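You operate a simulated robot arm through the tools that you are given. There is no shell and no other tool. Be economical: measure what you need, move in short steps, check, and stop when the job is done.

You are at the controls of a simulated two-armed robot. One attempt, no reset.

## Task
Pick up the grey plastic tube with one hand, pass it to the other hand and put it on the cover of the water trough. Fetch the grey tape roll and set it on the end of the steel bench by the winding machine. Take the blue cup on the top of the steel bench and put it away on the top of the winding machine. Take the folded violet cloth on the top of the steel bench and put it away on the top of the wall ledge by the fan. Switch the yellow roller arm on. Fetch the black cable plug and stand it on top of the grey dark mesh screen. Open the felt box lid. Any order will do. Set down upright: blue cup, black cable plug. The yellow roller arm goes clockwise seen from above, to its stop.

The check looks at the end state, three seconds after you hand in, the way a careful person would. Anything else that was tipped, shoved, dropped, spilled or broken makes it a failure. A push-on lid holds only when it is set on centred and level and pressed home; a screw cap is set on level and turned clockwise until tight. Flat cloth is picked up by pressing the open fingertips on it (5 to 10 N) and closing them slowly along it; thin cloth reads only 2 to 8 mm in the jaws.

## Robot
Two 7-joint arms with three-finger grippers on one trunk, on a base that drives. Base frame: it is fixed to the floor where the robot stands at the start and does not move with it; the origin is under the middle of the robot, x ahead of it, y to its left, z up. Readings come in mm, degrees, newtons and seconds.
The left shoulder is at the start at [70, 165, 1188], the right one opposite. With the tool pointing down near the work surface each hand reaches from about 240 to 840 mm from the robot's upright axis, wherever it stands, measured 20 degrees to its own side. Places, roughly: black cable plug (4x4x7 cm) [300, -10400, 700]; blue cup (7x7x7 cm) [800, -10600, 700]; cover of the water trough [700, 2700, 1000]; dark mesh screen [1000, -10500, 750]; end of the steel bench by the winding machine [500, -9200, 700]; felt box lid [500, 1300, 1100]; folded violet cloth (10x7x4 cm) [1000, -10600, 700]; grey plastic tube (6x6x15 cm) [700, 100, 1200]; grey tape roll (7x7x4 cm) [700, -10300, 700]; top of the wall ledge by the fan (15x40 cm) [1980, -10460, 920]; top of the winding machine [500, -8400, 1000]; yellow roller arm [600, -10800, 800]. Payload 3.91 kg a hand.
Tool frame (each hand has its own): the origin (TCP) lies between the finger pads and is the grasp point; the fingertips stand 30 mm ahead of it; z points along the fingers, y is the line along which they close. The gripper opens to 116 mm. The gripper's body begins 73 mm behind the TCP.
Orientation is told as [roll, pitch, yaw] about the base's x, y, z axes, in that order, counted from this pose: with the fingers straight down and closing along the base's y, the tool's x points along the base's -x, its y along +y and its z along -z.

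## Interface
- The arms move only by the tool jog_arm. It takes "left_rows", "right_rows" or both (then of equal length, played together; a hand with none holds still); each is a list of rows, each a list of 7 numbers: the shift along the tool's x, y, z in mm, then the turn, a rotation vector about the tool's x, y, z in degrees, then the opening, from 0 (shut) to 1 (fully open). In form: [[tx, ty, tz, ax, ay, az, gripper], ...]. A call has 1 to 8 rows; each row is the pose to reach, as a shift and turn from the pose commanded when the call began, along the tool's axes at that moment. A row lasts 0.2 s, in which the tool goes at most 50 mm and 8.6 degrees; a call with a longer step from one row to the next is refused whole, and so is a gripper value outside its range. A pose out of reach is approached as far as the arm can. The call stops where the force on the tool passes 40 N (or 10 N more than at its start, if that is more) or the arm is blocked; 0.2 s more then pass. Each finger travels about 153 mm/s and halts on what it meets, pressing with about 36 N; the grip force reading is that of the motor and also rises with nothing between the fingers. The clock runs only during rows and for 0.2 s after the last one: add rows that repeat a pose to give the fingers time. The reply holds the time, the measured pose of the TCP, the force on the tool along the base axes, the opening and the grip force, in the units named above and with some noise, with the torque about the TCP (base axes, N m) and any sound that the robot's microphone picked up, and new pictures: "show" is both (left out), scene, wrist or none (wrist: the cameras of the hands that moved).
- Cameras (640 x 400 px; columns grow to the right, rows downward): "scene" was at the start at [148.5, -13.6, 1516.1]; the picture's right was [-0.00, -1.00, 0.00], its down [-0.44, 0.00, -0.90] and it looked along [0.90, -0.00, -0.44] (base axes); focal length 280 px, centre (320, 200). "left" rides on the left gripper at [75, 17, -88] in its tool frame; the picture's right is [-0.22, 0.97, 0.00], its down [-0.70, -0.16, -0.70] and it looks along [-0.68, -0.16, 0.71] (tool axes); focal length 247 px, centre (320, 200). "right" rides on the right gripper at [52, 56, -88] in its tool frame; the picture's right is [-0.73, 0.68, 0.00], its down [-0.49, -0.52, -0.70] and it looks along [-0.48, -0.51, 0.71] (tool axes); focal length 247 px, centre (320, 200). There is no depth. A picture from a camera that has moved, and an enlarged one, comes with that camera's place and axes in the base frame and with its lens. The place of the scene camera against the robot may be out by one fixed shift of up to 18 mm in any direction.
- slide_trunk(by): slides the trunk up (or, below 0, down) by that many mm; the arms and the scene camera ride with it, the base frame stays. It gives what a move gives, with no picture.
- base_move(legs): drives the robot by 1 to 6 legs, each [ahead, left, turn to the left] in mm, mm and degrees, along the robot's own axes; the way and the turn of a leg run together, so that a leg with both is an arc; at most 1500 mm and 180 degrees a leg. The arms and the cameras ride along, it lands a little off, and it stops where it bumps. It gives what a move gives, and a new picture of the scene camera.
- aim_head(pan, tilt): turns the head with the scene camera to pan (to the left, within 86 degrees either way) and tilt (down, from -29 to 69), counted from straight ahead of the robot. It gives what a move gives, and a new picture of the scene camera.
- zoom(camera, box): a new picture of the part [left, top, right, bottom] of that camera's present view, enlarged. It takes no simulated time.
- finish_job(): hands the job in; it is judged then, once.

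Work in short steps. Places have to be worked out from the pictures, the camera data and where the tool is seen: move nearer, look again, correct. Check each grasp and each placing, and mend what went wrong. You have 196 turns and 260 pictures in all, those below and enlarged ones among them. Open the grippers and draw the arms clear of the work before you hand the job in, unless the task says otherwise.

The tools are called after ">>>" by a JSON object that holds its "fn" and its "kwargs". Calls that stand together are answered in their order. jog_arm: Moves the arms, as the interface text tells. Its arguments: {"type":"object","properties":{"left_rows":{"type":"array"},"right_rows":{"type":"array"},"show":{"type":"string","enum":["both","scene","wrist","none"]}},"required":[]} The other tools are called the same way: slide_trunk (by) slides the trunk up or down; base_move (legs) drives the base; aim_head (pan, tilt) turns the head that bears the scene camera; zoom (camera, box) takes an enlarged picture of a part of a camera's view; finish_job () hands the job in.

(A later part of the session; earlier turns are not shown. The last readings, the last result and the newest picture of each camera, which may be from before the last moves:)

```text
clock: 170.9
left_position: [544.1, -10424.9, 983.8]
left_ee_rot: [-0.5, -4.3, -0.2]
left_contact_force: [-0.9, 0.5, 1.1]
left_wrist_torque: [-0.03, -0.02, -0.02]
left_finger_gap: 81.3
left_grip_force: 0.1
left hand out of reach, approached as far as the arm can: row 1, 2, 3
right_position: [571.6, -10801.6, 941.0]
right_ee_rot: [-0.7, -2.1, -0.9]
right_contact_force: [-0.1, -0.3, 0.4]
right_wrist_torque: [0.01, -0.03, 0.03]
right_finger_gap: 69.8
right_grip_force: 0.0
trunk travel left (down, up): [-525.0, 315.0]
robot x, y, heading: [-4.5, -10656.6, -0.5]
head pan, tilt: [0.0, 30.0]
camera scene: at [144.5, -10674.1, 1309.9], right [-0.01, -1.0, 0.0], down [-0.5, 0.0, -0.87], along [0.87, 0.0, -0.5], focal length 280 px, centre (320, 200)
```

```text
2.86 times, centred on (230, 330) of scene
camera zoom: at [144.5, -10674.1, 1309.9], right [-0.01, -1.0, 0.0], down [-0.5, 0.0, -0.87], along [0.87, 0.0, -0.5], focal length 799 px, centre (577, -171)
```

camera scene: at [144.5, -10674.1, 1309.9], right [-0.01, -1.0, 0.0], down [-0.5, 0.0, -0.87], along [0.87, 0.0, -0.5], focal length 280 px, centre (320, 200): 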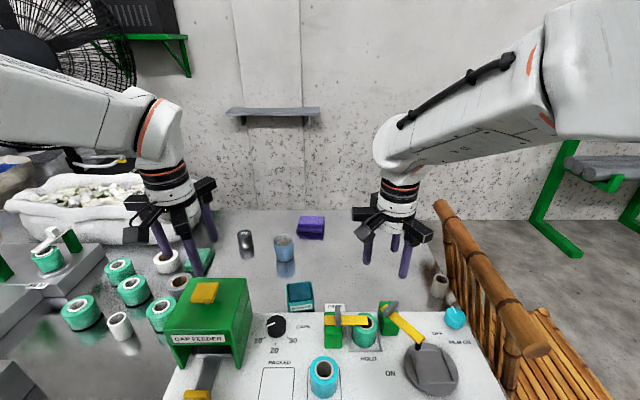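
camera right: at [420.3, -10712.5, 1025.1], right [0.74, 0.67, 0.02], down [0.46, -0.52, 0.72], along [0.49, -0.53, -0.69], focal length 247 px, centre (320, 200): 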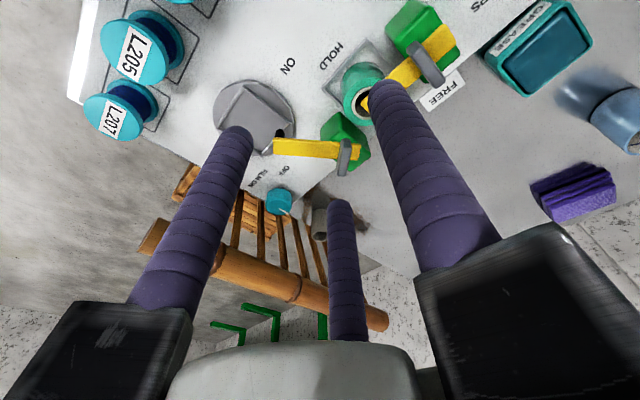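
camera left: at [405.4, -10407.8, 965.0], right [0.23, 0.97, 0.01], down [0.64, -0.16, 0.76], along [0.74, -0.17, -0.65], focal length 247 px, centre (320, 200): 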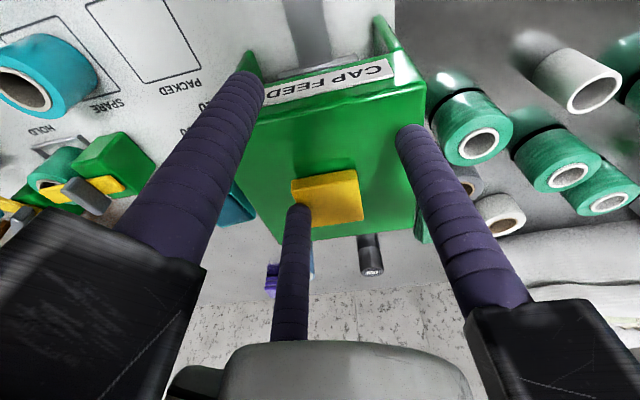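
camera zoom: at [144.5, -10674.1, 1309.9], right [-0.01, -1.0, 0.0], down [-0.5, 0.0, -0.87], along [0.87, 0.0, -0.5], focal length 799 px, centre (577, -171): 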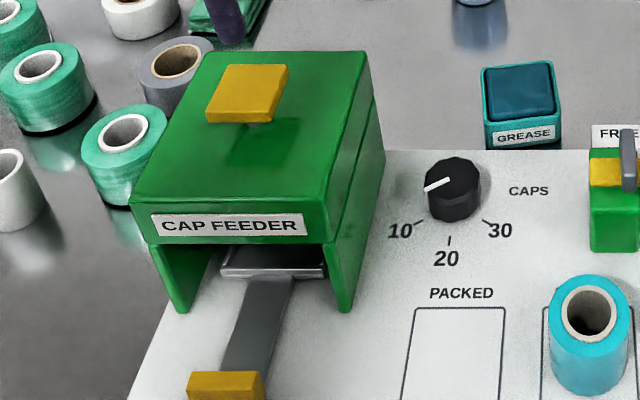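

The button sprang back; nothing else changed. Back the base up 250 mm so the plug is at a comfortable distance from the left hand.

>>> {"fn": "base_move", "kwargs": {"legs": [[-250, 0, 0]]}}

>>> {"fn": "jog_arm", "kwargs": {"left_rows": [[-25, 0, 20, 0, 2, 0, 0.7], [-55, 4, 50, 0, 4, 0, 0.7], [-55, 4, 80, 0, 4, 0, 0.7], [-55, 4, 80, 0, 4, 0, 0.7]]}}

```text
clock: 172.7
left_position: [297.7, -10424.1, 982.8]
left_ee_rot: [-0.5, -4.3, -0.3]
left_contact_force: [0.1, -0.2, -0.7]
left_wrist_torque: [-0.03, -0.04, 0.0]
left_finger_gap: 81.4
left_grip_force: 0.0
right_position: [322.6, -10800.9, 939.2]
right_ee_rot: [-0.7, -2.1, -0.9]
right_contact_force: [-0.9, 0.1, 0.1]
right_wrist_torque: [0.01, -0.01, -0.03]
right_finger_gap: 69.6
right_grip_force: 0.0
trunk travel left (down, up): [-525.0, 315.0]
robot x, y, heading: [-251.9, -10655.1, -0.4]
head pan, tilt: [0.0, 30.0]
camera scene: at [-103.6, -10672.9, 1309.9], right [-0.01, -1.0, 0.0], down [-0.5, 0.0, -0.87], along [0.87, -0.01, -0.5], focal length 280 px, centre (320, 200)
```

scene: 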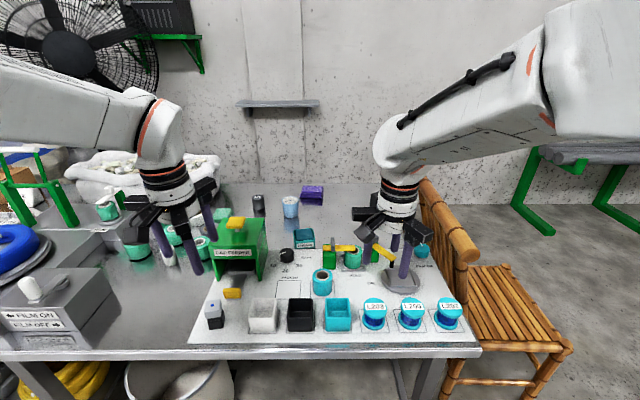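

```text
clock: 173.7
left_position: [356.9, -10422.3, 906.5]
left_ee_rot: [-0.5, -0.2, -0.2]
left_contact_force: [-0.2, 0.3, 0.5]
left_wrist_torque: [-0.01, 0.01, -0.02]
left_finger_gap: 81.1
left_grip_force: 0.2
right_position: [322.6, -10801.0, 939.0]
right_ee_rot: [-0.7, -2.0, -0.9]
right_contact_force: [-0.8, 0.7, -0.1]
right_wrist_torque: [0.02, -0.02, -0.04]
right_finger_gap: 69.7
right_grip_force: 0.0
trunk travel left (down, up): [-525.0, 315.0]
robot x, y, heading: [-250.7, -10659.1, -0.4]
head pan, tilt: [0.0, 30.0]
camera scene: at [-103.0, -10672.5, 1309.9], right [-0.01, -1.0, 0.0], down [-0.5, 0.0, -0.87], along [0.87, -0.01, -0.5], focal length 280 px, centre (320, 200)
camera left: at [281.7, -10403.5, 993.5], right [0.23, 0.97, -0.01], down [0.69, -0.16, 0.7], along [0.68, -0.17, -0.71], focal length 247 px, centre (320, 200)
```

scene: 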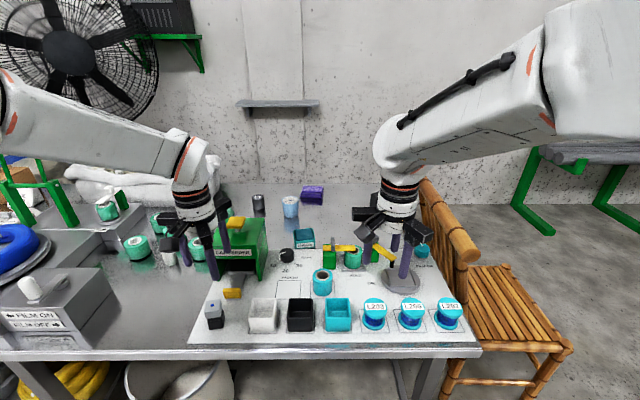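
left: 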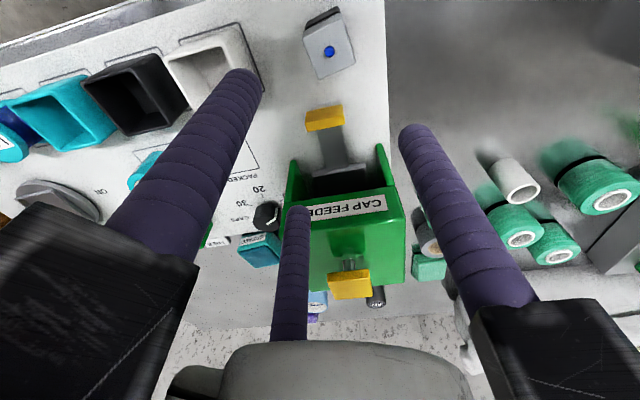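

Plug triangulates to ≈[334,−10411], top z≈780. Yaw the hand −30° so that no finger hits the yellow tab, center and look again.

>>> {"fn": "jog_arm", "kwargs": {"left_rows": [[6, 3, 10, 0, 0, 8, 0.65], [12, 6, 20, 0, 0, 16, 0.65], [18, 9, 35, 0, 0, 24, 0.65], [23, 11, 50, 0, 0, 30, 0.65], [23, 11, 50, 0, 0, 30, 0.65]], "show": "wrist"}}

```text
clock: 174.9
left_position: [333.7, -10413.7, 856.1]
left_ee_rot: [-0.3, -0.5, -30.5]
left_contact_force: [-0.4, 0.4, 0.0]
left_wrist_torque: [-0.01, 0.02, 0.0]
left_finger_gap: 75.1
left_grip_force: 0.0
right_position: [322.2, -10802.9, 938.4]
right_ee_rot: [-0.8, -2.0, -1.0]
right_contact_force: [0.1, -0.2, -0.2]
right_wrist_torque: [0.0, 0.01, 0.02]
right_finger_gap: 69.7
right_grip_force: 0.1
trunk travel left (down, up): [-525.0, 315.0]
robot x, y, heading: [-250.1, -10661.7, -0.5]
head pan, tilt: [0.0, 30.0]
camera left: at [277.8, -10359.1, 943.4], right [0.69, 0.73, 0.0], down [0.52, -0.49, 0.71], along [0.51, -0.49, -0.71], focal length 247 px, centre (320, 200)
```

left: 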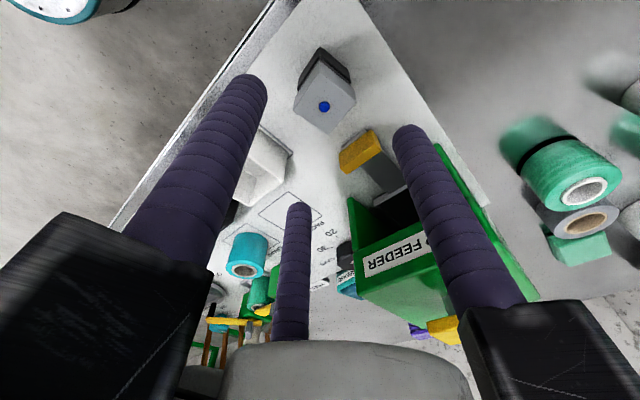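

Lines from both views converge at ≈[341,−10412,747]. Correct and descend 50 mm to recheck.

>>> {"fn": "jog_arm", "kwargs": {"left_rows": [[-5, 5, 25, 0, 0, 0, 0.65], [-5, 5, 50, 0, 0, 0, 0.65], [-5, 5, 50, 0, 0, 0, 0.65]], "show": "wrist"}}

```text
clock: 175.7
left_position: [341.6, -10411.2, 807.8]
left_ee_rot: [-0.3, -0.5, -30.4]
left_contact_force: [-0.2, -0.2, 1.0]
left_wrist_torque: [0.01, 0.01, 0.01]
left_finger_gap: 75.4
left_grip_force: 0.0
right_position: [322.5, -10801.3, 939.3]
right_ee_rot: [-0.7, -1.9, -0.9]
right_contact_force: [0.7, -0.1, 0.2]
right_wrist_torque: [0.01, 0.0, 0.04]
right_finger_gap: 69.8
right_grip_force: 0.0
trunk travel left (down, up): [-525.0, 315.0]
robot x, y, heading: [-253.5, -10657.0, -0.3]
head pan, tilt: [0.0, 30.0]
camera left: at [285.6, -10358.2, 895.0], right [0.69, 0.73, 0.0], down [0.52, -0.48, 0.71], along [0.51, -0.49, -0.71], focal length 247 px, centre (320, 200)
```

left: 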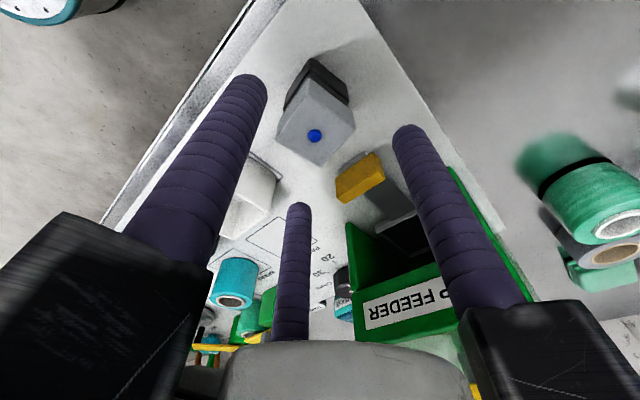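

Well centred. Descend to TCP z≈737 and grip.

>>> {"fn": "jog_arm", "kwargs": {"left_rows": [[-2, -3, 35, 0, 0, 0, 0.65], [-2, -3, 60, 0, 0, 0, 0.65], [-2, -3, 72, 0, 0, 0, 0.65], [-2, -3, 72, 0, 0, 0, 0.4], [-2, -3, 72, 0, 0, 0, 0.2], [-2, -3, 72, 0, 0, 0, 0.1], [-2, -3, 72, 0, 0, 0, 0.1]]}}

```text
clock: 177.3
left_position: [341.9, -10415.1, 736.0]
left_ee_rot: [-0.3, -0.6, -30.3]
left_contact_force: [-5.5, 2.6, 16.1]
left_wrist_torque: [0.13, 0.65, -0.02]
left_finger_gap: 43.2
left_grip_force: 36.1
right_position: [321.0, -10800.8, 940.0]
right_ee_rot: [-0.7, -2.1, -0.9]
right_contact_force: [-0.4, 0.2, 0.4]
right_wrist_torque: [-0.01, 0.0, -0.02]
right_finger_gap: 69.7
right_grip_force: 0.0
trunk travel left (down, up): [-525.0, 315.0]
robot x, y, heading: [-247.8, -10661.8, -0.2]
head pan, tilt: [0.0, 30.0]
camera scene: at [-105.3, -10673.4, 1310.2], right [-0.01, -1.0, 0.0], down [-0.5, 0.0, -0.87], along [0.87, -0.01, -0.5], focal length 280 px, centre (320, 200)
camera left: at [285.1, -10362.5, 822.9], right [0.69, 0.73, 0.0], down [0.52, -0.48, 0.71], along [0.51, -0.49, -0.71], focal length 247 px, centre (320, 200)
```

scene: 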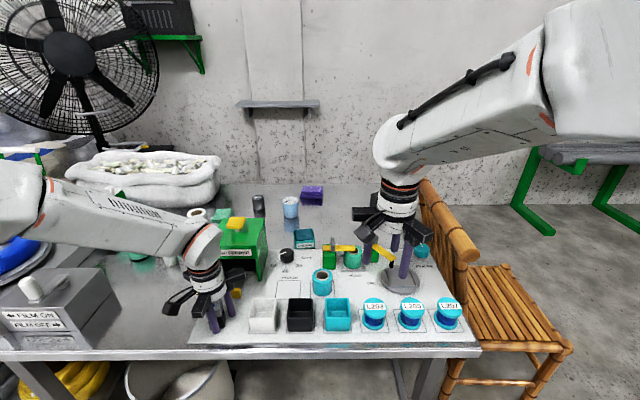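
left: 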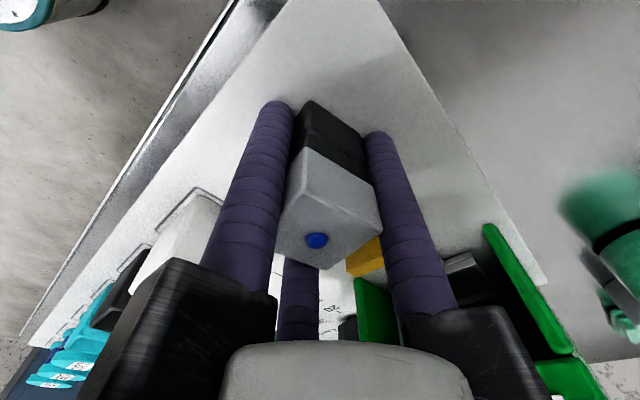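

Gripped (43 mm). Lift and inspect.

>>> {"fn": "jog_arm", "kwargs": {"left_rows": [[0, 0, -15, 0, 0, 0, 0.1], [0, 0, -50, 0, 0, 0, 0.1], [0, 0, -95, 0, 0, 0, 0.1], [0, 0, -140, 0, 0, 0, 0.1], [0, 0, -185, 0, 0, 0, 0.1]]}}

```text
clock: 178.5
left_position: [338.2, -10412.7, 919.6]
left_ee_rot: [-0.2, -0.5, -30.3]
left_contact_force: [0.1, -0.2, -0.8]
left_wrist_torque: [0.0, -0.02, -0.01]
left_finger_gap: 43.0
left_grip_force: 35.7
right_position: [321.0, -10802.0, 939.7]
right_ee_rot: [-0.6, -2.1, -0.8]
right_contact_force: [0.1, -0.7, 0.2]
right_wrist_torque: [-0.01, -0.04, 0.0]
right_finger_gap: 69.7
right_grip_force: 0.0
trunk travel left (down, up): [-525.0, 315.0]
robot x, y, heading: [-251.4, -10660.3, -0.6]
head pan, tilt: [0.0, 30.0]
camera scene: at [-104.1, -10673.0, 1310.0], right [-0.01, -1.0, 0.0], down [-0.5, 0.0, -0.87], along [0.87, -0.01, -0.5], focal length 280 px, centre (320, 200)
camera left: at [282.7, -10358.9, 1006.5], right [0.69, 0.73, 0.0], down [0.52, -0.48, 0.71], along [0.51, -0.49, -0.71], focal length 247 px, centre (320, 200)
```

scene: 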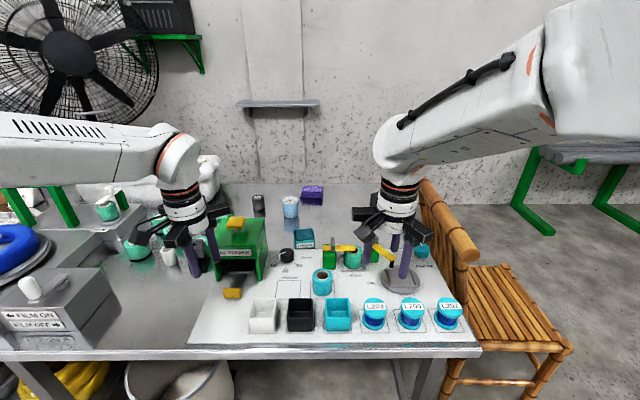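
left: 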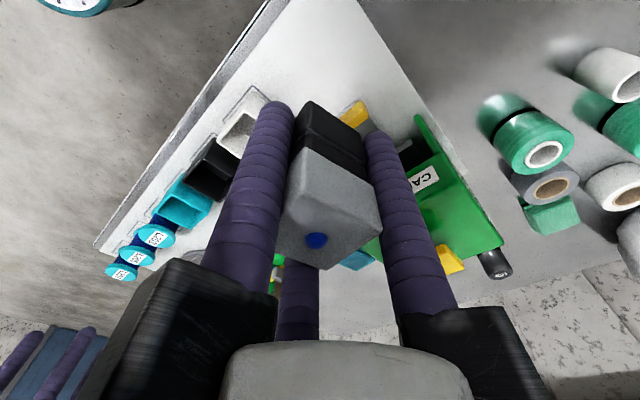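

Plug held. Raise it above the feeder and drive forward 350 mm toward the screen.

>>> {"fn": "jog_arm", "kwargs": {"left_rows": [[-20, 0, -40, 0, 0, 0, 0.1], [-40, 0, -80, 0, 0, 0, 0.1]], "show": "none"}}

>>> {"fn": "base_move", "kwargs": {"legs": [[250, 0, 0], [100, 0, 0]]}}

```text
clock: 179.1
left_position: [373.2, -10432.0, 999.6]
left_ee_rot: [-0.3, -0.3, -30.3]
left_contact_force: [-0.7, -0.5, -0.7]
left_wrist_torque: [0.0, -0.03, -0.01]
left_finger_gap: 43.1
left_grip_force: 36.0
right_position: [323.6, -10802.5, 939.1]
right_ee_rot: [-0.8, -2.0, -0.8]
right_contact_force: [-0.4, -0.4, -0.4]
right_wrist_torque: [0.02, 0.03, -0.02]
right_finger_gap: 69.2
right_grip_force: 0.1
trunk travel left (down, up): [-525.0, 315.0]
robot x, y, heading: [-249.1, -10660.3, -0.6]
head pan, tilt: [0.0, 30.0]
```

```text
clock: 181.7
left_position: [727.7, -10427.8, 1000.3]
left_ee_rot: [-0.4, -0.4, -30.0]
left_contact_force: [0.2, 0.0, -0.1]
left_wrist_torque: [0.0, 0.03, -0.01]
left_finger_gap: 42.4
left_grip_force: 35.8
right_position: [679.8, -10797.9, 939.4]
right_ee_rot: [-0.6, -2.0, -0.5]
right_contact_force: [-0.4, 0.1, -0.4]
right_wrist_torque: [-0.05, 0.04, 0.0]
right_finger_gap: 69.6
right_grip_force: 0.1
trunk travel left (down, up): [-525.0, 315.0]
robot x, y, heading: [105.8, -10661.9, -0.1]
head pan, tilt: [0.0, 30.0]
camera scene: at [253.5, -10673.0, 1309.8], right [0.0, -1.0, 0.0], down [-0.5, 0.0, -0.87], along [0.87, 0.0, -0.5], focal length 280 px, centre (320, 200)
```

scene: 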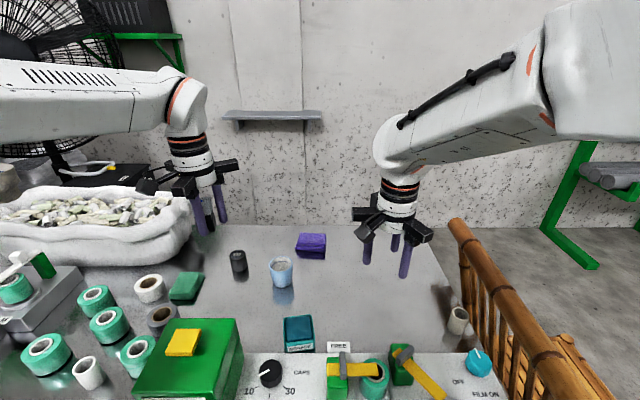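

No bump at x=106. Move the left hand toward the screen (≈[910,−10405]) and view it from the wrist.

>>> {"fn": "jog_arm", "kwargs": {"left_rows": [[-31, 24, 0, 0, 0, 0, 0.1], [-62, 48, 0, 0, 0, 0, 0.1], [-92, 72, 20, 0, 0, 0, 0.1], [-123, 96, 50, 0, 0, 0, 0.1], [-123, 96, 80, 0, 0, 0, 0.1], [-123, 96, 80, 0, 0, 0, 0.1]]}}

```text
clock: 183.1
left_position: [882.7, -10409.0, 919.2]
left_ee_rot: [-0.2, -0.4, -29.9]
left_contact_force: [0.0, 0.5, -1.4]
left_wrist_torque: [0.03, -0.02, 0.01]
left_finger_gap: 42.2
left_grip_force: 35.8
right_position: [680.3, -10798.6, 939.6]
right_ee_rot: [-0.7, -2.1, -0.5]
right_contact_force: [0.5, 0.4, -0.3]
right_wrist_torque: [0.0, 0.0, 0.01]
right_finger_gap: 69.4
right_grip_force: 0.0
trunk travel left (down, up): [-525.0, 315.0]
robot x, y, heading: [106.3, -10658.4, -0.0]
head pan, tilt: [0.0, 30.0]
camera scene: at [253.1, -10673.6, 1309.8], right [0.0, -1.0, 0.0], down [-0.5, 0.0, -0.87], along [0.87, 0.0, -0.5], focal length 280 px, centre (320, 200)
camera left: at [825.4, -10356.9, 1004.9], right [0.68, 0.73, 0.0], down [0.52, -0.48, 0.71], along [0.52, -0.48, -0.71], focal length 247 px, centre (320, 200)
```

scene: 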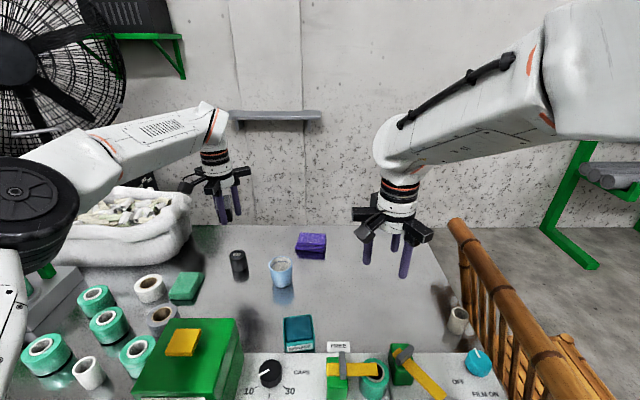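
left: 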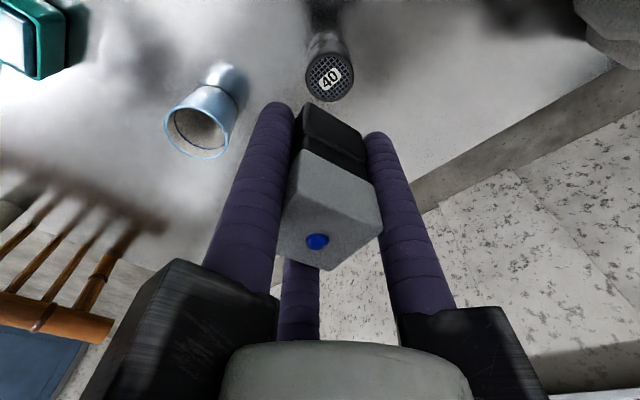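

Screen ≈[894,−10408], top 740–755. Move over it, descend 50 mm and refine.

>>> {"fn": "jog_arm", "kwargs": {"left_rows": [[-9.5, 5.5, 25, 0, 0, 0, 0.1], [-9.5, 5.5, 50, 0, 0, 0, 0.1], [-9.5, 5.5, 50, 0, 0, 0, 0.1]]}}

>>> {"fn": "zoom", "kwargs": {"camera": "scene", "box": [180, 190, 300, 280]}}

```text
clock: 183.9
left_position: [895.7, -10408.1, 870.0]
left_ee_rot: [-0.3, -0.6, -30.0]
left_contact_force: [0.3, -0.8, -1.1]
left_wrist_torque: [0.0, 0.02, -0.01]
left_finger_gap: 42.1
left_grip_force: 36.3
right_position: [678.8, -10798.8, 939.9]
right_ee_rot: [-0.7, -2.0, -0.5]
right_contact_force: [-1.2, -0.1, -0.7]
right_wrist_torque: [0.02, -0.01, -0.01]
right_finger_gap: 69.5
right_grip_force: 0.1
trunk travel left (down, up): [-525.0, 315.0]
robot x, y, heading: [104.4, -10659.4, -0.2]
head pan, tilt: [0.0, 30.0]
camera scene: at [252.7, -10673.2, 1309.9], right [0.0, -1.0, 0.0], down [-0.5, 0.0, -0.87], along [0.87, 0.0, -0.5], focal length 280 px, centre (320, 200)
camera left: at [837.9, -10355.9, 956.1], right [0.68, 0.73, 0.0], down [0.52, -0.48, 0.71], along [0.52, -0.48, -0.71], focal length 247 px, centre (320, 200)
```

scene: 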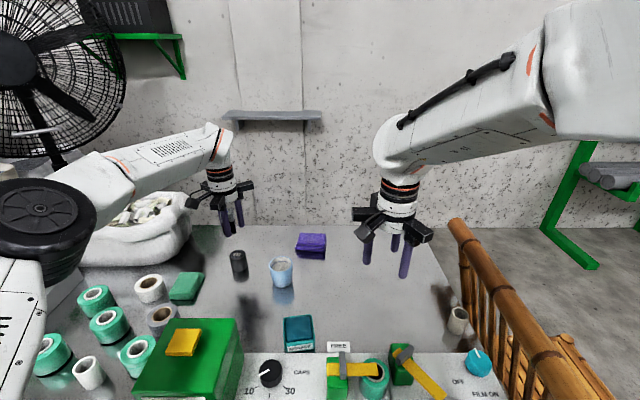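
left: 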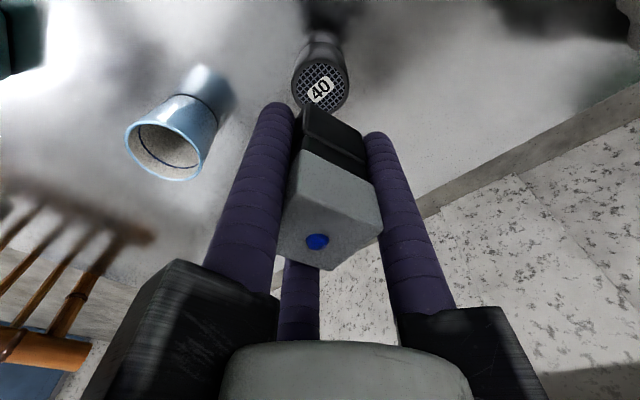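

```text
4.44 times, centred on (240, 235) of scene
camera zoom: at [252.7, -10673.2, 1309.9], right [0.0, -1.0, 0.0], down [-0.5, 0.0, -0.87], along [0.87, 0.0, -0.5], focal length 1243 px, centre (676, 44)
```

zoom: 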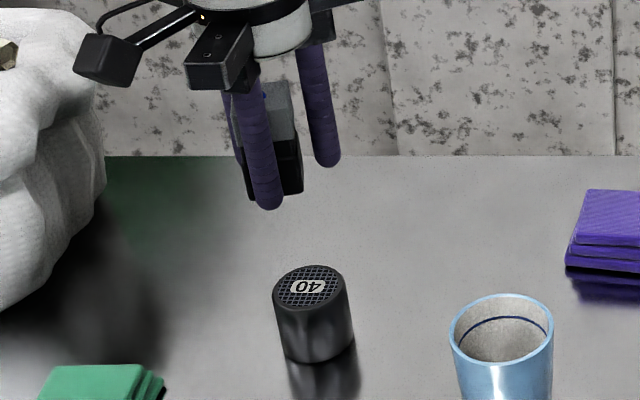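

Shift ≈[+3,−7] mm to centre the plug over the screen and lower gently to contact.

>>> {"fn": "jog_arm", "kwargs": {"left_rows": [[-6.4, -4.4, 20, 0, 0, 0, 0.1], [-6.4, -4.4, 45, 0, 0, 0, 0.1], [-6.4, -4.4, 60, 0, 0, 0, 0.1], [-6.4, -4.4, 66, 0, 0, 0, 0.1], [-6.4, -4.4, 66, 0, 0, 0, 0.1]]}}

>>> {"fn": "zoom", "kwargs": {"camera": "scene", "box": [180, 190, 300, 280]}}

```text
clock: 185.1
left_position: [897.5, -10414.2, 803.6]
left_ee_rot: [-0.3, -0.5, -30.0]
left_contact_force: [-0.8, -0.3, -1.3]
left_wrist_torque: [-0.02, 0.02, 0.01]
left_finger_gap: 42.1
left_grip_force: 36.3
right_position: [680.8, -10797.5, 938.9]
right_ee_rot: [-0.7, -2.1, -0.5]
right_contact_force: [-0.6, 0.1, 0.7]
right_wrist_torque: [-0.01, -0.02, 0.03]
right_finger_gap: 69.6
right_grip_force: 0.0
trunk travel left (down, up): [-525.0, 315.0]
robot x, y, heading: [106.4, -10658.3, 0.2]
head pan, tilt: [0.0, 30.0]
camera scene: at [252.8, -10673.0, 1309.9], right [0.0, -1.0, 0.0], down [-0.5, 0.0, -0.87], along [0.87, 0.0, -0.5], focal length 280 px, centre (320, 200)
camera left: at [840.5, -10361.7, 890.7], right [0.68, 0.73, 0.0], down [0.52, -0.48, 0.71], along [0.52, -0.48, -0.71], focal length 247 px, centre (320, 200)
```

scene: 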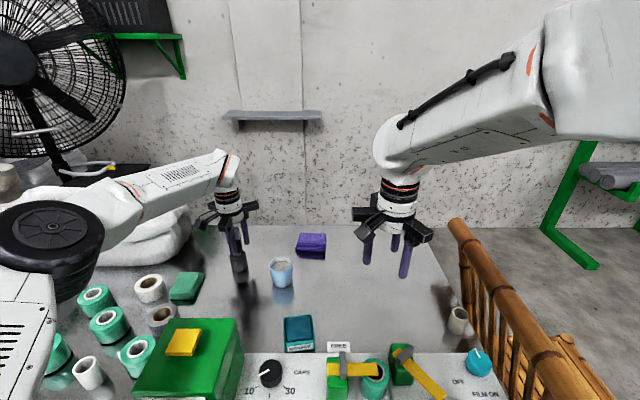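
left: 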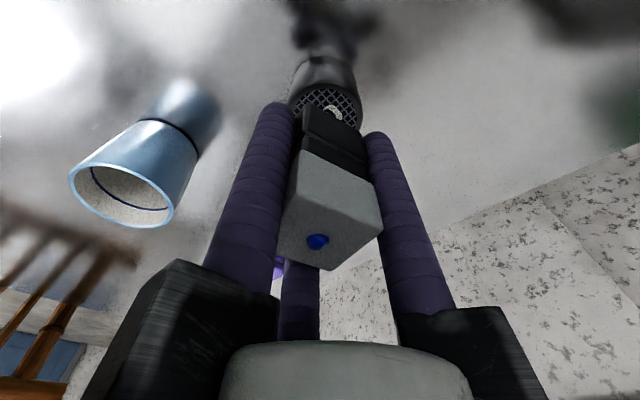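

```text
4.44 times, centred on (240, 235) of scene
camera zoom: at [252.8, -10673.0, 1309.9], right [0.0, -1.0, 0.0], down [-0.5, 0.0, -0.87], along [0.87, 0.0, -0.5], focal length 1243 px, centre (676, 44)
```

zoom: 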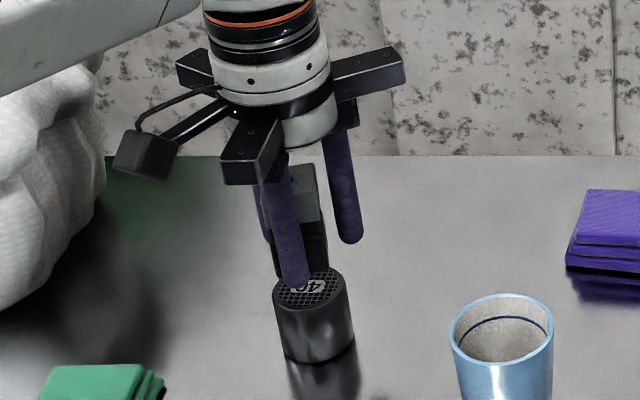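

Small correction (−6,−3 mm) and lower in fine steps until contact.

>>> {"fn": "jog_arm", "kwargs": {"left_rows": [[3.7, -5.6, 0, 0, 0, 0, 0.1], [3.7, -5.6, 5, 0, 0, 0, 0.1], [3.7, -5.6, 8, 0, 0, 0, 0.1], [3.7, -5.6, 11, 0, 0, 0, 0.1], [3.7, -5.6, 14, 0, 0, 0, 0.1], [3.7, -5.6, 17, 0, 0, 0, 0.1]], "show": "wrist"}}

>>> {"fn": "zoom", "kwargs": {"camera": "scene", "box": [200, 210, 280, 280]}}

```text
clock: 186.5
left_position: [891.8, -10419.3, 787.6]
left_ee_rot: [-0.3, -0.5, -30.0]
left_contact_force: [0.2, 0.4, -1.3]
left_wrist_torque: [0.0, 0.01, 0.02]
left_finger_gap: 42.0
left_grip_force: 36.0
right_position: [680.6, -10797.9, 940.1]
right_ee_rot: [-0.8, -2.0, -0.6]
right_contact_force: [-0.4, 0.3, -0.2]
right_wrist_torque: [-0.01, -0.01, 0.01]
right_finger_gap: 69.5
right_grip_force: 0.0
trunk travel left (down, up): [-525.0, 315.0]
robot x, y, heading: [102.9, -10657.1, -0.4]
head pan, tilt: [0.0, 30.0]
camera left: at [834.2, -10365.6, 874.3], right [0.68, 0.73, 0.0], down [0.52, -0.48, 0.71], along [0.52, -0.48, -0.71], focal length 247 px, centre (320, 200)
```

left: 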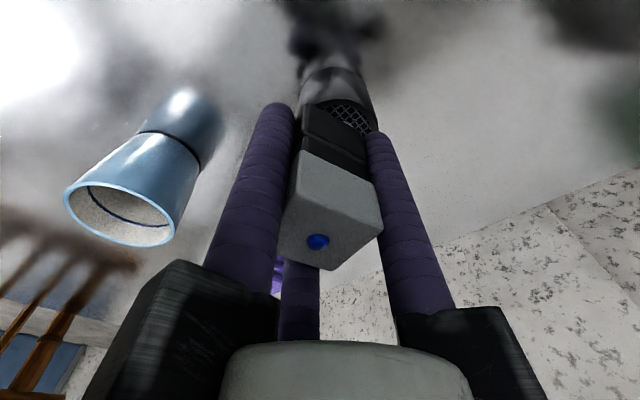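

```text
5.71 times, centred on (240, 245) of scene
camera zoom: at [253.0, -10672.9, 1309.9], right [0.0, -1.0, 0.0], down [-0.5, 0.0, -0.87], along [0.87, 0.0, -0.5], focal length 1598 px, centre (777, -57)
```

zoom: 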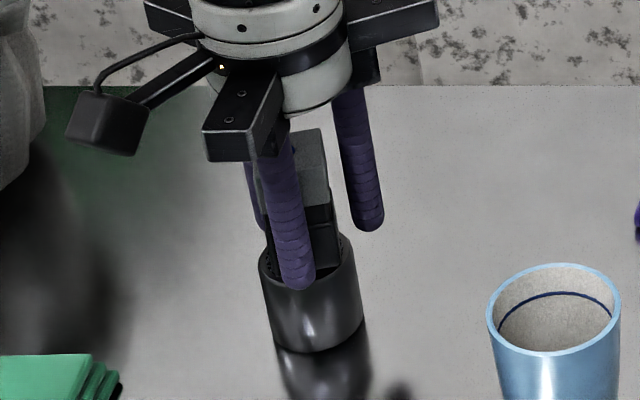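

Alignment looks good from the scene view. Continue lowering until contact.

>>> {"fn": "jog_arm", "kwargs": {"left_rows": [[0, 0, 3, 0, 0, 0, 0.1], [0, 0, 6, 0, 0, 0, 0.1], [0, 0, 9, 0, 0, 0, 0.1], [0, 0, 12, 0, 0, 0, 0.1], [0, 0, 15, 0, 0, 0, 0.1], [0, 0, 18, 0, 0, 0, 0.1]], "show": "wrist"}}

>>> {"fn": "zoom", "kwargs": {"camera": "scene", "box": [200, 210, 280, 280]}}

```text
clock: 187.9
left_position: [889.1, -10418.7, 777.2]
left_ee_rot: [0.0, -1.0, -30.1]
left_contact_force: [-0.5, 0.4, 34.3]
left_wrist_torque: [0.33, -0.15, -0.09]
left_finger_gap: 41.5
left_grip_force: 36.4
right_position: [675.7, -10800.6, 943.5]
right_ee_rot: [-0.6, -2.3, -0.5]
right_contact_force: [-0.5, -0.8, -0.7]
right_wrist_torque: [0.01, -0.04, 0.03]
right_finger_gap: 69.9
right_grip_force: 0.1
trunk travel left (down, up): [-525.0, 315.0]
robot x, y, heading: [105.7, -10660.0, 0.2]
head pan, tilt: [0.0, 30.0]
camera left: at [831.9, -10366.1, 863.2], right [0.68, 0.73, 0.0], down [0.51, -0.48, 0.71], along [0.52, -0.48, -0.7], focal length 247 px, centre (320, 200)
```

left: 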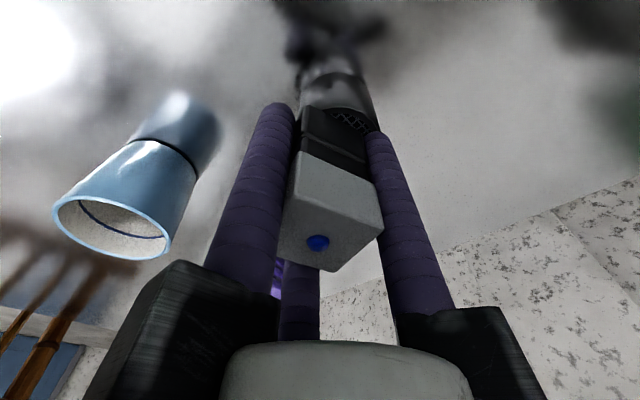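

```text
5.71 times, centred on (240, 245) of scene
camera zoom: at [247.6, -10674.6, 1311.0], right [0.0, -1.0, 0.0], down [-0.5, 0.0, -0.87], along [0.87, 0.0, -0.5], focal length 1598 px, centre (777, -57)
```

zoom: 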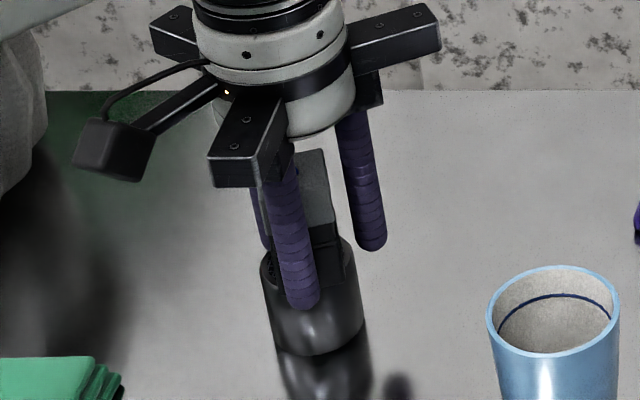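

Contact on the mesh (34 N). Relieve 4 mm, open gently, and lift away.

>>> {"fn": "jog_arm", "kwargs": {"left_rows": [[0, 0, 4, 0, 0, 0, 0.1], [0, 0, 4, 0, 0, 0, 0.3], [0, 0, 4, 0, 0, 0, 0.5], [0, 0, 4, 0, 0, 0, 0.7], [0, 0, 4, 0, 0, 0, 0.8], [0, 0, -15, 0, 0, 0, 0.8], [0, 0, -55, 0, 0, 0, 0.8], [0, 0, -100, 0, 0, 0, 0.8]], "show": "wrist"}}

>>> {"fn": "zoom", "kwargs": {"camera": "scene", "box": [200, 210, 280, 280]}}

```text
clock: 188.4
left_position: [893.3, -10415.7, 775.5]
left_ee_rot: [0.1, -1.3, -29.8]
left_contact_force: [-4.3, -1.0, 22.4]
left_wrist_torque: [0.07, 0.33, 0.05]
left_finger_gap: 40.6
left_grip_force: 35.6
right_position: [678.7, -10799.2, 939.2]
right_ee_rot: [-0.7, -1.9, -0.5]
right_contact_force: [-0.3, -0.3, -0.3]
right_wrist_torque: [0.0, 0.03, -0.02]
right_finger_gap: 69.4
right_grip_force: 0.1
trunk travel left (down, up): [-525.0, 315.0]
robot x, y, heading: [107.2, -10658.7, 0.0]
head pan, tilt: [0.0, 30.0]
stopped in row 2 (left hand): the force on the tool passed its limit at 46 N (the readings are from after the stop); the commanded pose is now the measured one
camera left: at [835.1, -10363.8, 860.9], right [0.68, 0.74, 0.01], down [0.51, -0.48, 0.71], along [0.53, -0.48, -0.7], focal length 247 px, centre (320, 200)
```

left: 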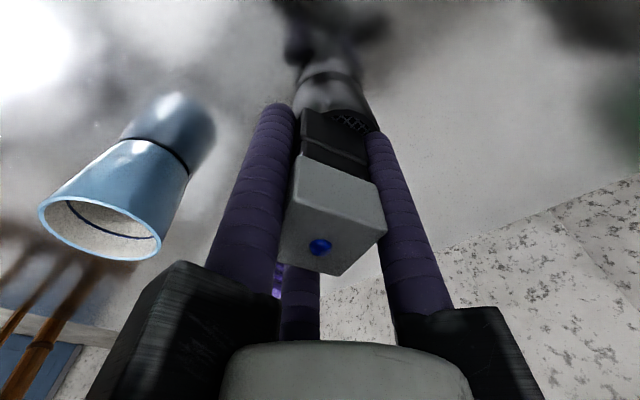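

```text
5.71 times, centred on (240, 245) of scene
camera zoom: at [251.2, -10673.6, 1309.7], right [0.0, -1.0, 0.0], down [-0.5, 0.0, -0.87], along [0.87, 0.0, -0.5], focal length 1598 px, centre (777, -57)
```

zoom: 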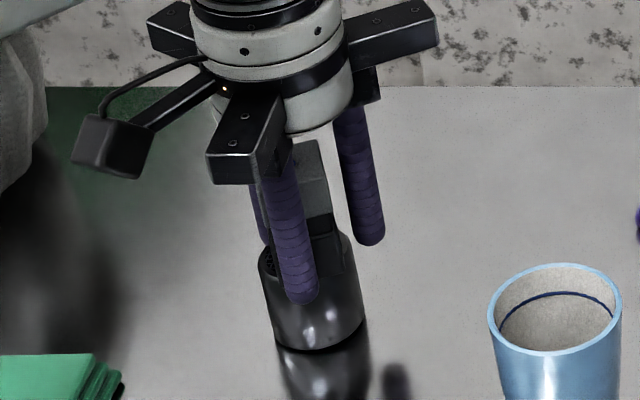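

I pressed the wrong way; now relieve upward 3 mm, open, and lift.

>>> {"fn": "jog_arm", "kwargs": {"left_rows": [[0, 0, -2, 0, 0, 0, 0.1], [0, 0, -2, 0, 0, 0, 0.3], [0, 0, -2, 0, 0, 0, 0.5], [0, 0, -2, 0, 0, 0, 0.7], [0, 0, -2, 0, 0, 0, 0.7], [0, 0, -20, 0, 0, 0, 0.7], [0, 0, -60, 0, 0, 0, 0.7], [0, 0, -105, 0, 0, 0, 0.7]], "show": "wrist"}}

>>> {"fn": "zoom", "kwargs": {"camera": "scene", "box": [200, 210, 280, 280]}}

```text
clock: 190.2
left_position: [892.5, -10416.1, 875.5]
left_ee_rot: [0.1, -0.8, -29.8]
left_contact_force: [0.1, 0.8, -0.4]
left_wrist_torque: [-0.02, -0.01, -0.03]
left_finger_gap: 81.0
left_grip_force: 0.0
right_position: [679.7, -10797.8, 940.8]
right_ee_rot: [-0.7, -2.0, -0.5]
right_contact_force: [0.1, -0.7, -0.1]
right_wrist_torque: [0.04, -0.02, 0.0]
right_finger_gap: 69.6
right_grip_force: 0.1
trunk travel left (down, up): [-525.0, 315.0]
robot x, y, heading: [106.2, -10658.6, 0.1]
head pan, tilt: [0.0, 30.0]
camera left: at [835.6, -10363.4, 961.2], right [0.68, 0.73, 0.0], down [0.52, -0.48, 0.71], along [0.52, -0.48, -0.7], focal length 247 px, centre (320, 200)
```

left: 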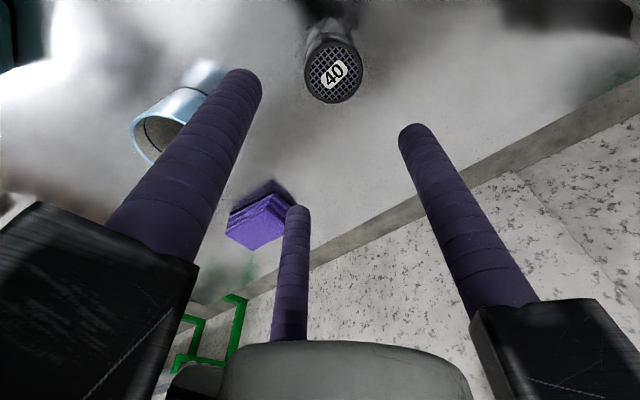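

```text
5.71 times, centred on (240, 245) of scene
camera zoom: at [251.7, -10673.4, 1309.9], right [0.0, -1.0, 0.0], down [-0.5, 0.0, -0.87], along [0.87, 0.0, -0.5], focal length 1598 px, centre (777, -57)
```

zoom: 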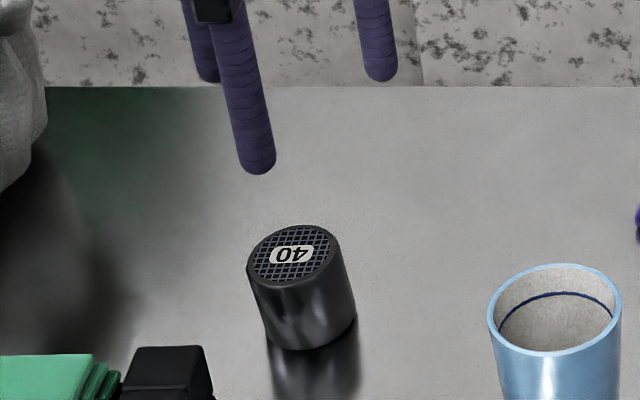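

The plug fell off toward the robot/left. Look at the scene.

>>> {"fn": "zoom", "kwargs": {"camera": "scene", "box": [160, 220, 290, 310]}}

```text
4.44 times, centred on (225, 265) of scene
camera zoom: at [251.7, -10673.4, 1309.9], right [0.0, -1.0, 0.0], down [-0.5, 0.0, -0.87], along [0.87, 0.0, -0.5], focal length 1243 px, centre (742, -89)
```

zoom: 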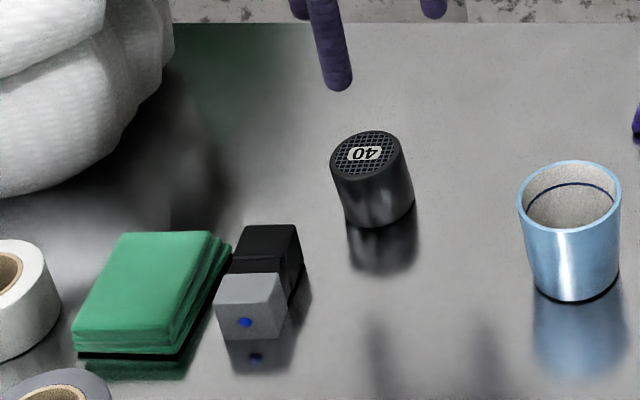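

The plug lies on its side next to the green cloth, base away from me. Move the left hand above it with yaw back to 0 and look.

>>> {"fn": "jog_arm", "kwargs": {"left_rows": [[28, 3, -10, 0, 0, -7.5, 0.8], [56, 6, -20, 0, 0, -15, 0.8], [85, 9, -25, 0, 0, -22.5, 0.8], [113, 11, -25, 0, 0, -30, 0.8], [113, 11, -25, 0, 0, -30, 0.8]]}}

>>> {"fn": "zoom", "kwargs": {"camera": "scene", "box": [160, 220, 290, 310]}}

```text
clock: 191.4
left_position: [798.5, -10348.3, 898.7]
left_ee_rot: [-0.4, -0.9, 0.4]
left_contact_force: [-0.1, -0.7, 0.6]
left_wrist_torque: [-0.03, -0.02, -0.01]
left_finger_gap: 92.8
left_grip_force: 0.2
left hand out of reach, approached as far as the arm can: row 4
right_position: [680.1, -10797.9, 939.9]
right_ee_rot: [-0.6, -2.0, -0.6]
right_contact_force: [0.0, 0.3, 0.2]
right_wrist_torque: [0.0, 0.03, -0.02]
right_finger_gap: 69.4
right_grip_force: 0.0
trunk travel left (down, up): [-525.0, 315.0]
robot x, y, heading: [106.9, -10659.3, 0.1]
head pan, tilt: [0.0, 30.0]
camera scene: at [252.2, -10673.3, 1310.0], right [0.0, -1.0, 0.0], down [-0.5, 0.0, -0.87], along [0.87, 0.0, -0.5], focal length 280 px, centre (320, 200)
camera left: at [722.0, -10331.6, 985.4], right [0.22, 0.98, 0.0], down [0.69, -0.15, 0.71], along [0.69, -0.16, -0.7], focal length 247 px, centre (320, 200)
```

scene: 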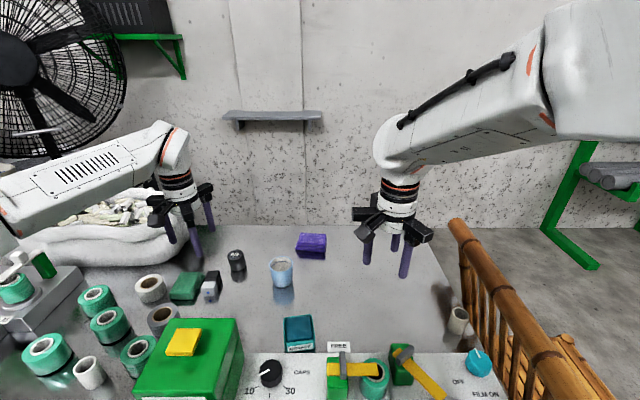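
left: 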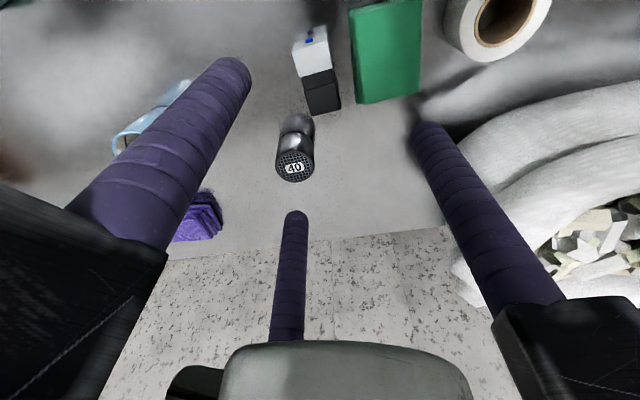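

```text
4.44 times, centred on (225, 265) of scene
camera zoom: at [252.2, -10673.3, 1310.0], right [0.0, -1.0, 0.0], down [-0.5, 0.0, -0.87], along [0.87, 0.0, -0.5], focal length 1243 px, centre (742, -89)
```

zoom: 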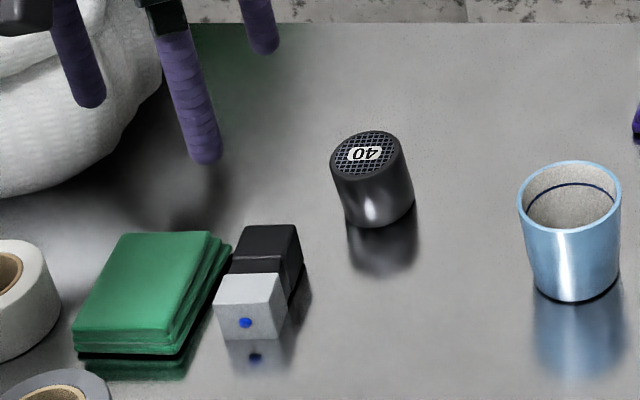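

Screen is fine (the lean is only perspective). I'll regrasp the lying plug with yaw +90 (thumb at its grey end), later turn it 180° and stand it up with a forward-pointing hand. Rotate over it first.

>>> {"fn": "jog_arm", "kwargs": {"left_rows": [[-2, -3, 0, 0, 0, -8, 0.85], [-4, -6, 0, 0, 0, -16, 0.85], [-6, -9, 0, 0, 0, -24, 0.85], [-8, -12, 0, 0, 0, -32, 0.85], [-9, -15, 0, 0, 0, -40, 0.85], [-9, -18, 0, 0, 0, -48, 0.85], [-9, -20, 0, 0, 0, -56, 0.85], [-9, -20, 0, 0, 0, -64, 0.85]], "show": "none"}}

>>> {"fn": "jog_arm", "kwargs": {"left_rows": [[0, 0, 10, 0, 0, -8, 0.85], [0, 0, 20, 0, 0, -16, 0.85], [0, 0, 30, 0, 0, -24, 0.85], [0, 0, 40, 0, 0, -26, 0.85], [0, 0, 40, 0, 0, -26, 0.85]]}}

```text
clock: 193.2
left_position: [886.3, -10322.5, 917.2]
left_ee_rot: [1.2, 0.4, 62.3]
left_contact_force: [0.1, -0.4, -0.1]
left_wrist_torque: [0.0, -0.02, 0.02]
left_finger_gap: 98.4
left_grip_force: 0.1
left hand out of reach, approached as far as the arm can: row 5, 6, 7, 8
right_position: [679.3, -10798.5, 940.0]
right_ee_rot: [-0.6, -2.1, -0.5]
right_contact_force: [0.7, -0.7, 0.7]
right_wrist_torque: [0.07, -0.04, 0.03]
right_finger_gap: 69.6
right_grip_force: 0.0
trunk travel left (down, up): [-525.0, 315.0]
robot x, y, heading: [106.1, -10655.8, -0.0]
head pan, tilt: [0.0, 30.0]
```

```text
clock: 194.4
left_position: [883.3, -10280.5, 940.8]
left_ee_rot: [4.0, 0.6, 69.9]
left_contact_force: [-0.3, 0.4, 0.2]
left_wrist_torque: [-0.01, -0.01, -0.02]
left_finger_gap: 98.5
left_grip_force: 0.1
left hand out of reach, approached as far as the arm can: row 1, 2, 3, 4, 5
right_position: [681.2, -10796.9, 940.0]
right_ee_rot: [-0.8, -1.9, -0.6]
right_contact_force: [-0.1, -0.6, 0.0]
right_wrist_torque: [-0.01, -0.04, 0.04]
right_finger_gap: 69.5
right_grip_force: 0.1
trunk travel left (down, up): [-525.0, 315.0]
robot x, y, heading: [105.3, -10663.3, -0.0]
head pan, tilt: [0.0, 30.0]
camera scene: at [253.1, -10672.5, 1309.8], right [0.0, -1.0, 0.0], down [-0.5, 0.0, -0.87], along [0.87, 0.0, -0.5], focal length 280 px, centre (320, 200)
camera left: at [846.1, -10346.9, 1030.4], right [-0.84, 0.54, 0.07], down [0.44, 0.59, 0.68], along [0.33, 0.6, -0.73], focal length 247 px, centre (320, 200)
```

scene: 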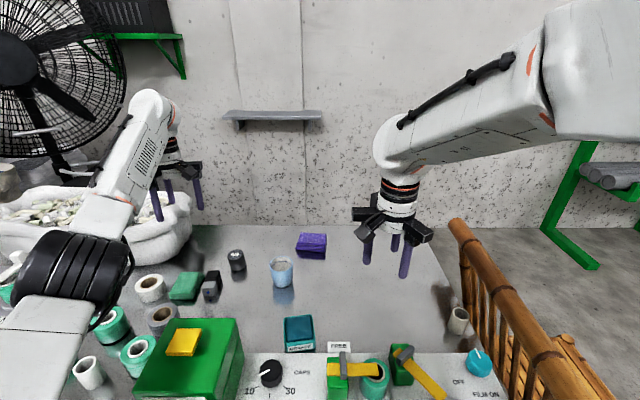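
left: 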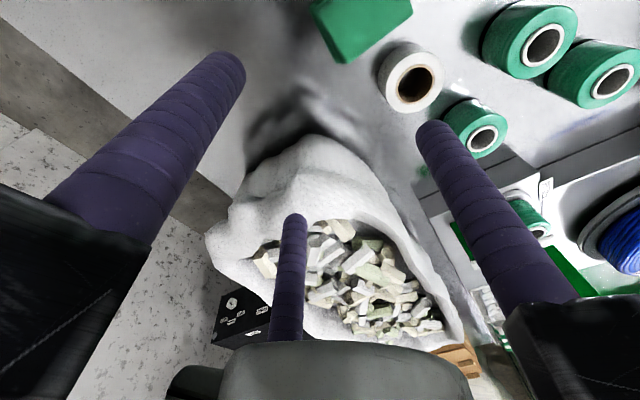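

Yaw +90 isn't reachable for the left arm (limit ≈ +60). New plan: pick the plug with yaw −90 (thumb at its base end), then hand over to the right hand coaxially at the grey end. Rotate back the other way.

>>> {"fn": "jog_arm", "kwargs": {"left_rows": [[14, 6, 0, 0, 0, 8, 0.7], [27, 12, 0, 0, 0, 16, 0.6], [41, 18, 0, 0, 0, 24, 0.55], [54, 24, 0, 0, 0, 32, 0.55], [68, 31, 0, 0, 0, 40, 0.55], [81, 37, 0, 0, 0, 48, 0.55], [95, 43, 0, 0, 0, 56, 0.55], [108, 49, 0, 0, 0, 64, 0.55]], "show": "none"}}

>>> {"fn": "jog_arm", "kwargs": {"left_rows": [[0, 0, 0, 0, 0, 8, 0.55], [0, 0, 0, 0, 0, 16, 0.55], [0, 0, 0, 0, 0, 24, 0.55], [0, 0, 0, 0, 0, 32, 0.55], [0, 0, 0, 0, 0, 40, 0.55], [0, 0, 0, 0, 0, 48, 0.55], [0, 0, 0, 0, 0, 56, 0.55], [0, 0, 0, 0, 0, 64, 0.55]], "show": "none"}}

```text
clock: 196.2
left_position: [798.4, -10369.2, 944.4]
left_ee_rot: [1.1, 3.9, 5.7]
left_contact_force: [0.5, 0.0, 0.5]
left_wrist_torque: [-0.01, -0.01, 0.0]
left_finger_gap: 63.7
left_grip_force: 0.0
right_position: [680.1, -10798.1, 940.2]
right_ee_rot: [-0.8, -1.9, -0.5]
right_contact_force: [0.4, 0.4, -0.5]
right_wrist_torque: [0.0, 0.02, -0.03]
right_finger_gap: 69.5
right_grip_force: 0.1
trunk travel left (down, up): [-525.0, 315.0]
robot x, y, heading: [106.9, -10657.8, -0.2]
head pan, tilt: [0.0, 30.0]
```

```text
clock: 198.0
left_position: [797.4, -10369.8, 943.5]
left_ee_rot: [-2.9, 2.7, -58.2]
left_contact_force: [1.2, 0.8, -0.1]
left_wrist_torque: [-0.04, 0.04, 0.0]
left_finger_gap: 63.7
left_grip_force: 0.1
right_position: [679.8, -10797.6, 938.4]
right_ee_rot: [-0.7, -2.0, -0.5]
right_contact_force: [0.1, -0.2, 0.0]
right_wrist_torque: [0.03, 0.0, 0.02]
right_finger_gap: 69.4
right_grip_force: 0.1
trunk travel left (down, up): [-525.0, 315.0]
robot x, y, heading: [105.3, -10658.5, 0.0]
head pan, tilt: [0.0, 30.0]
```

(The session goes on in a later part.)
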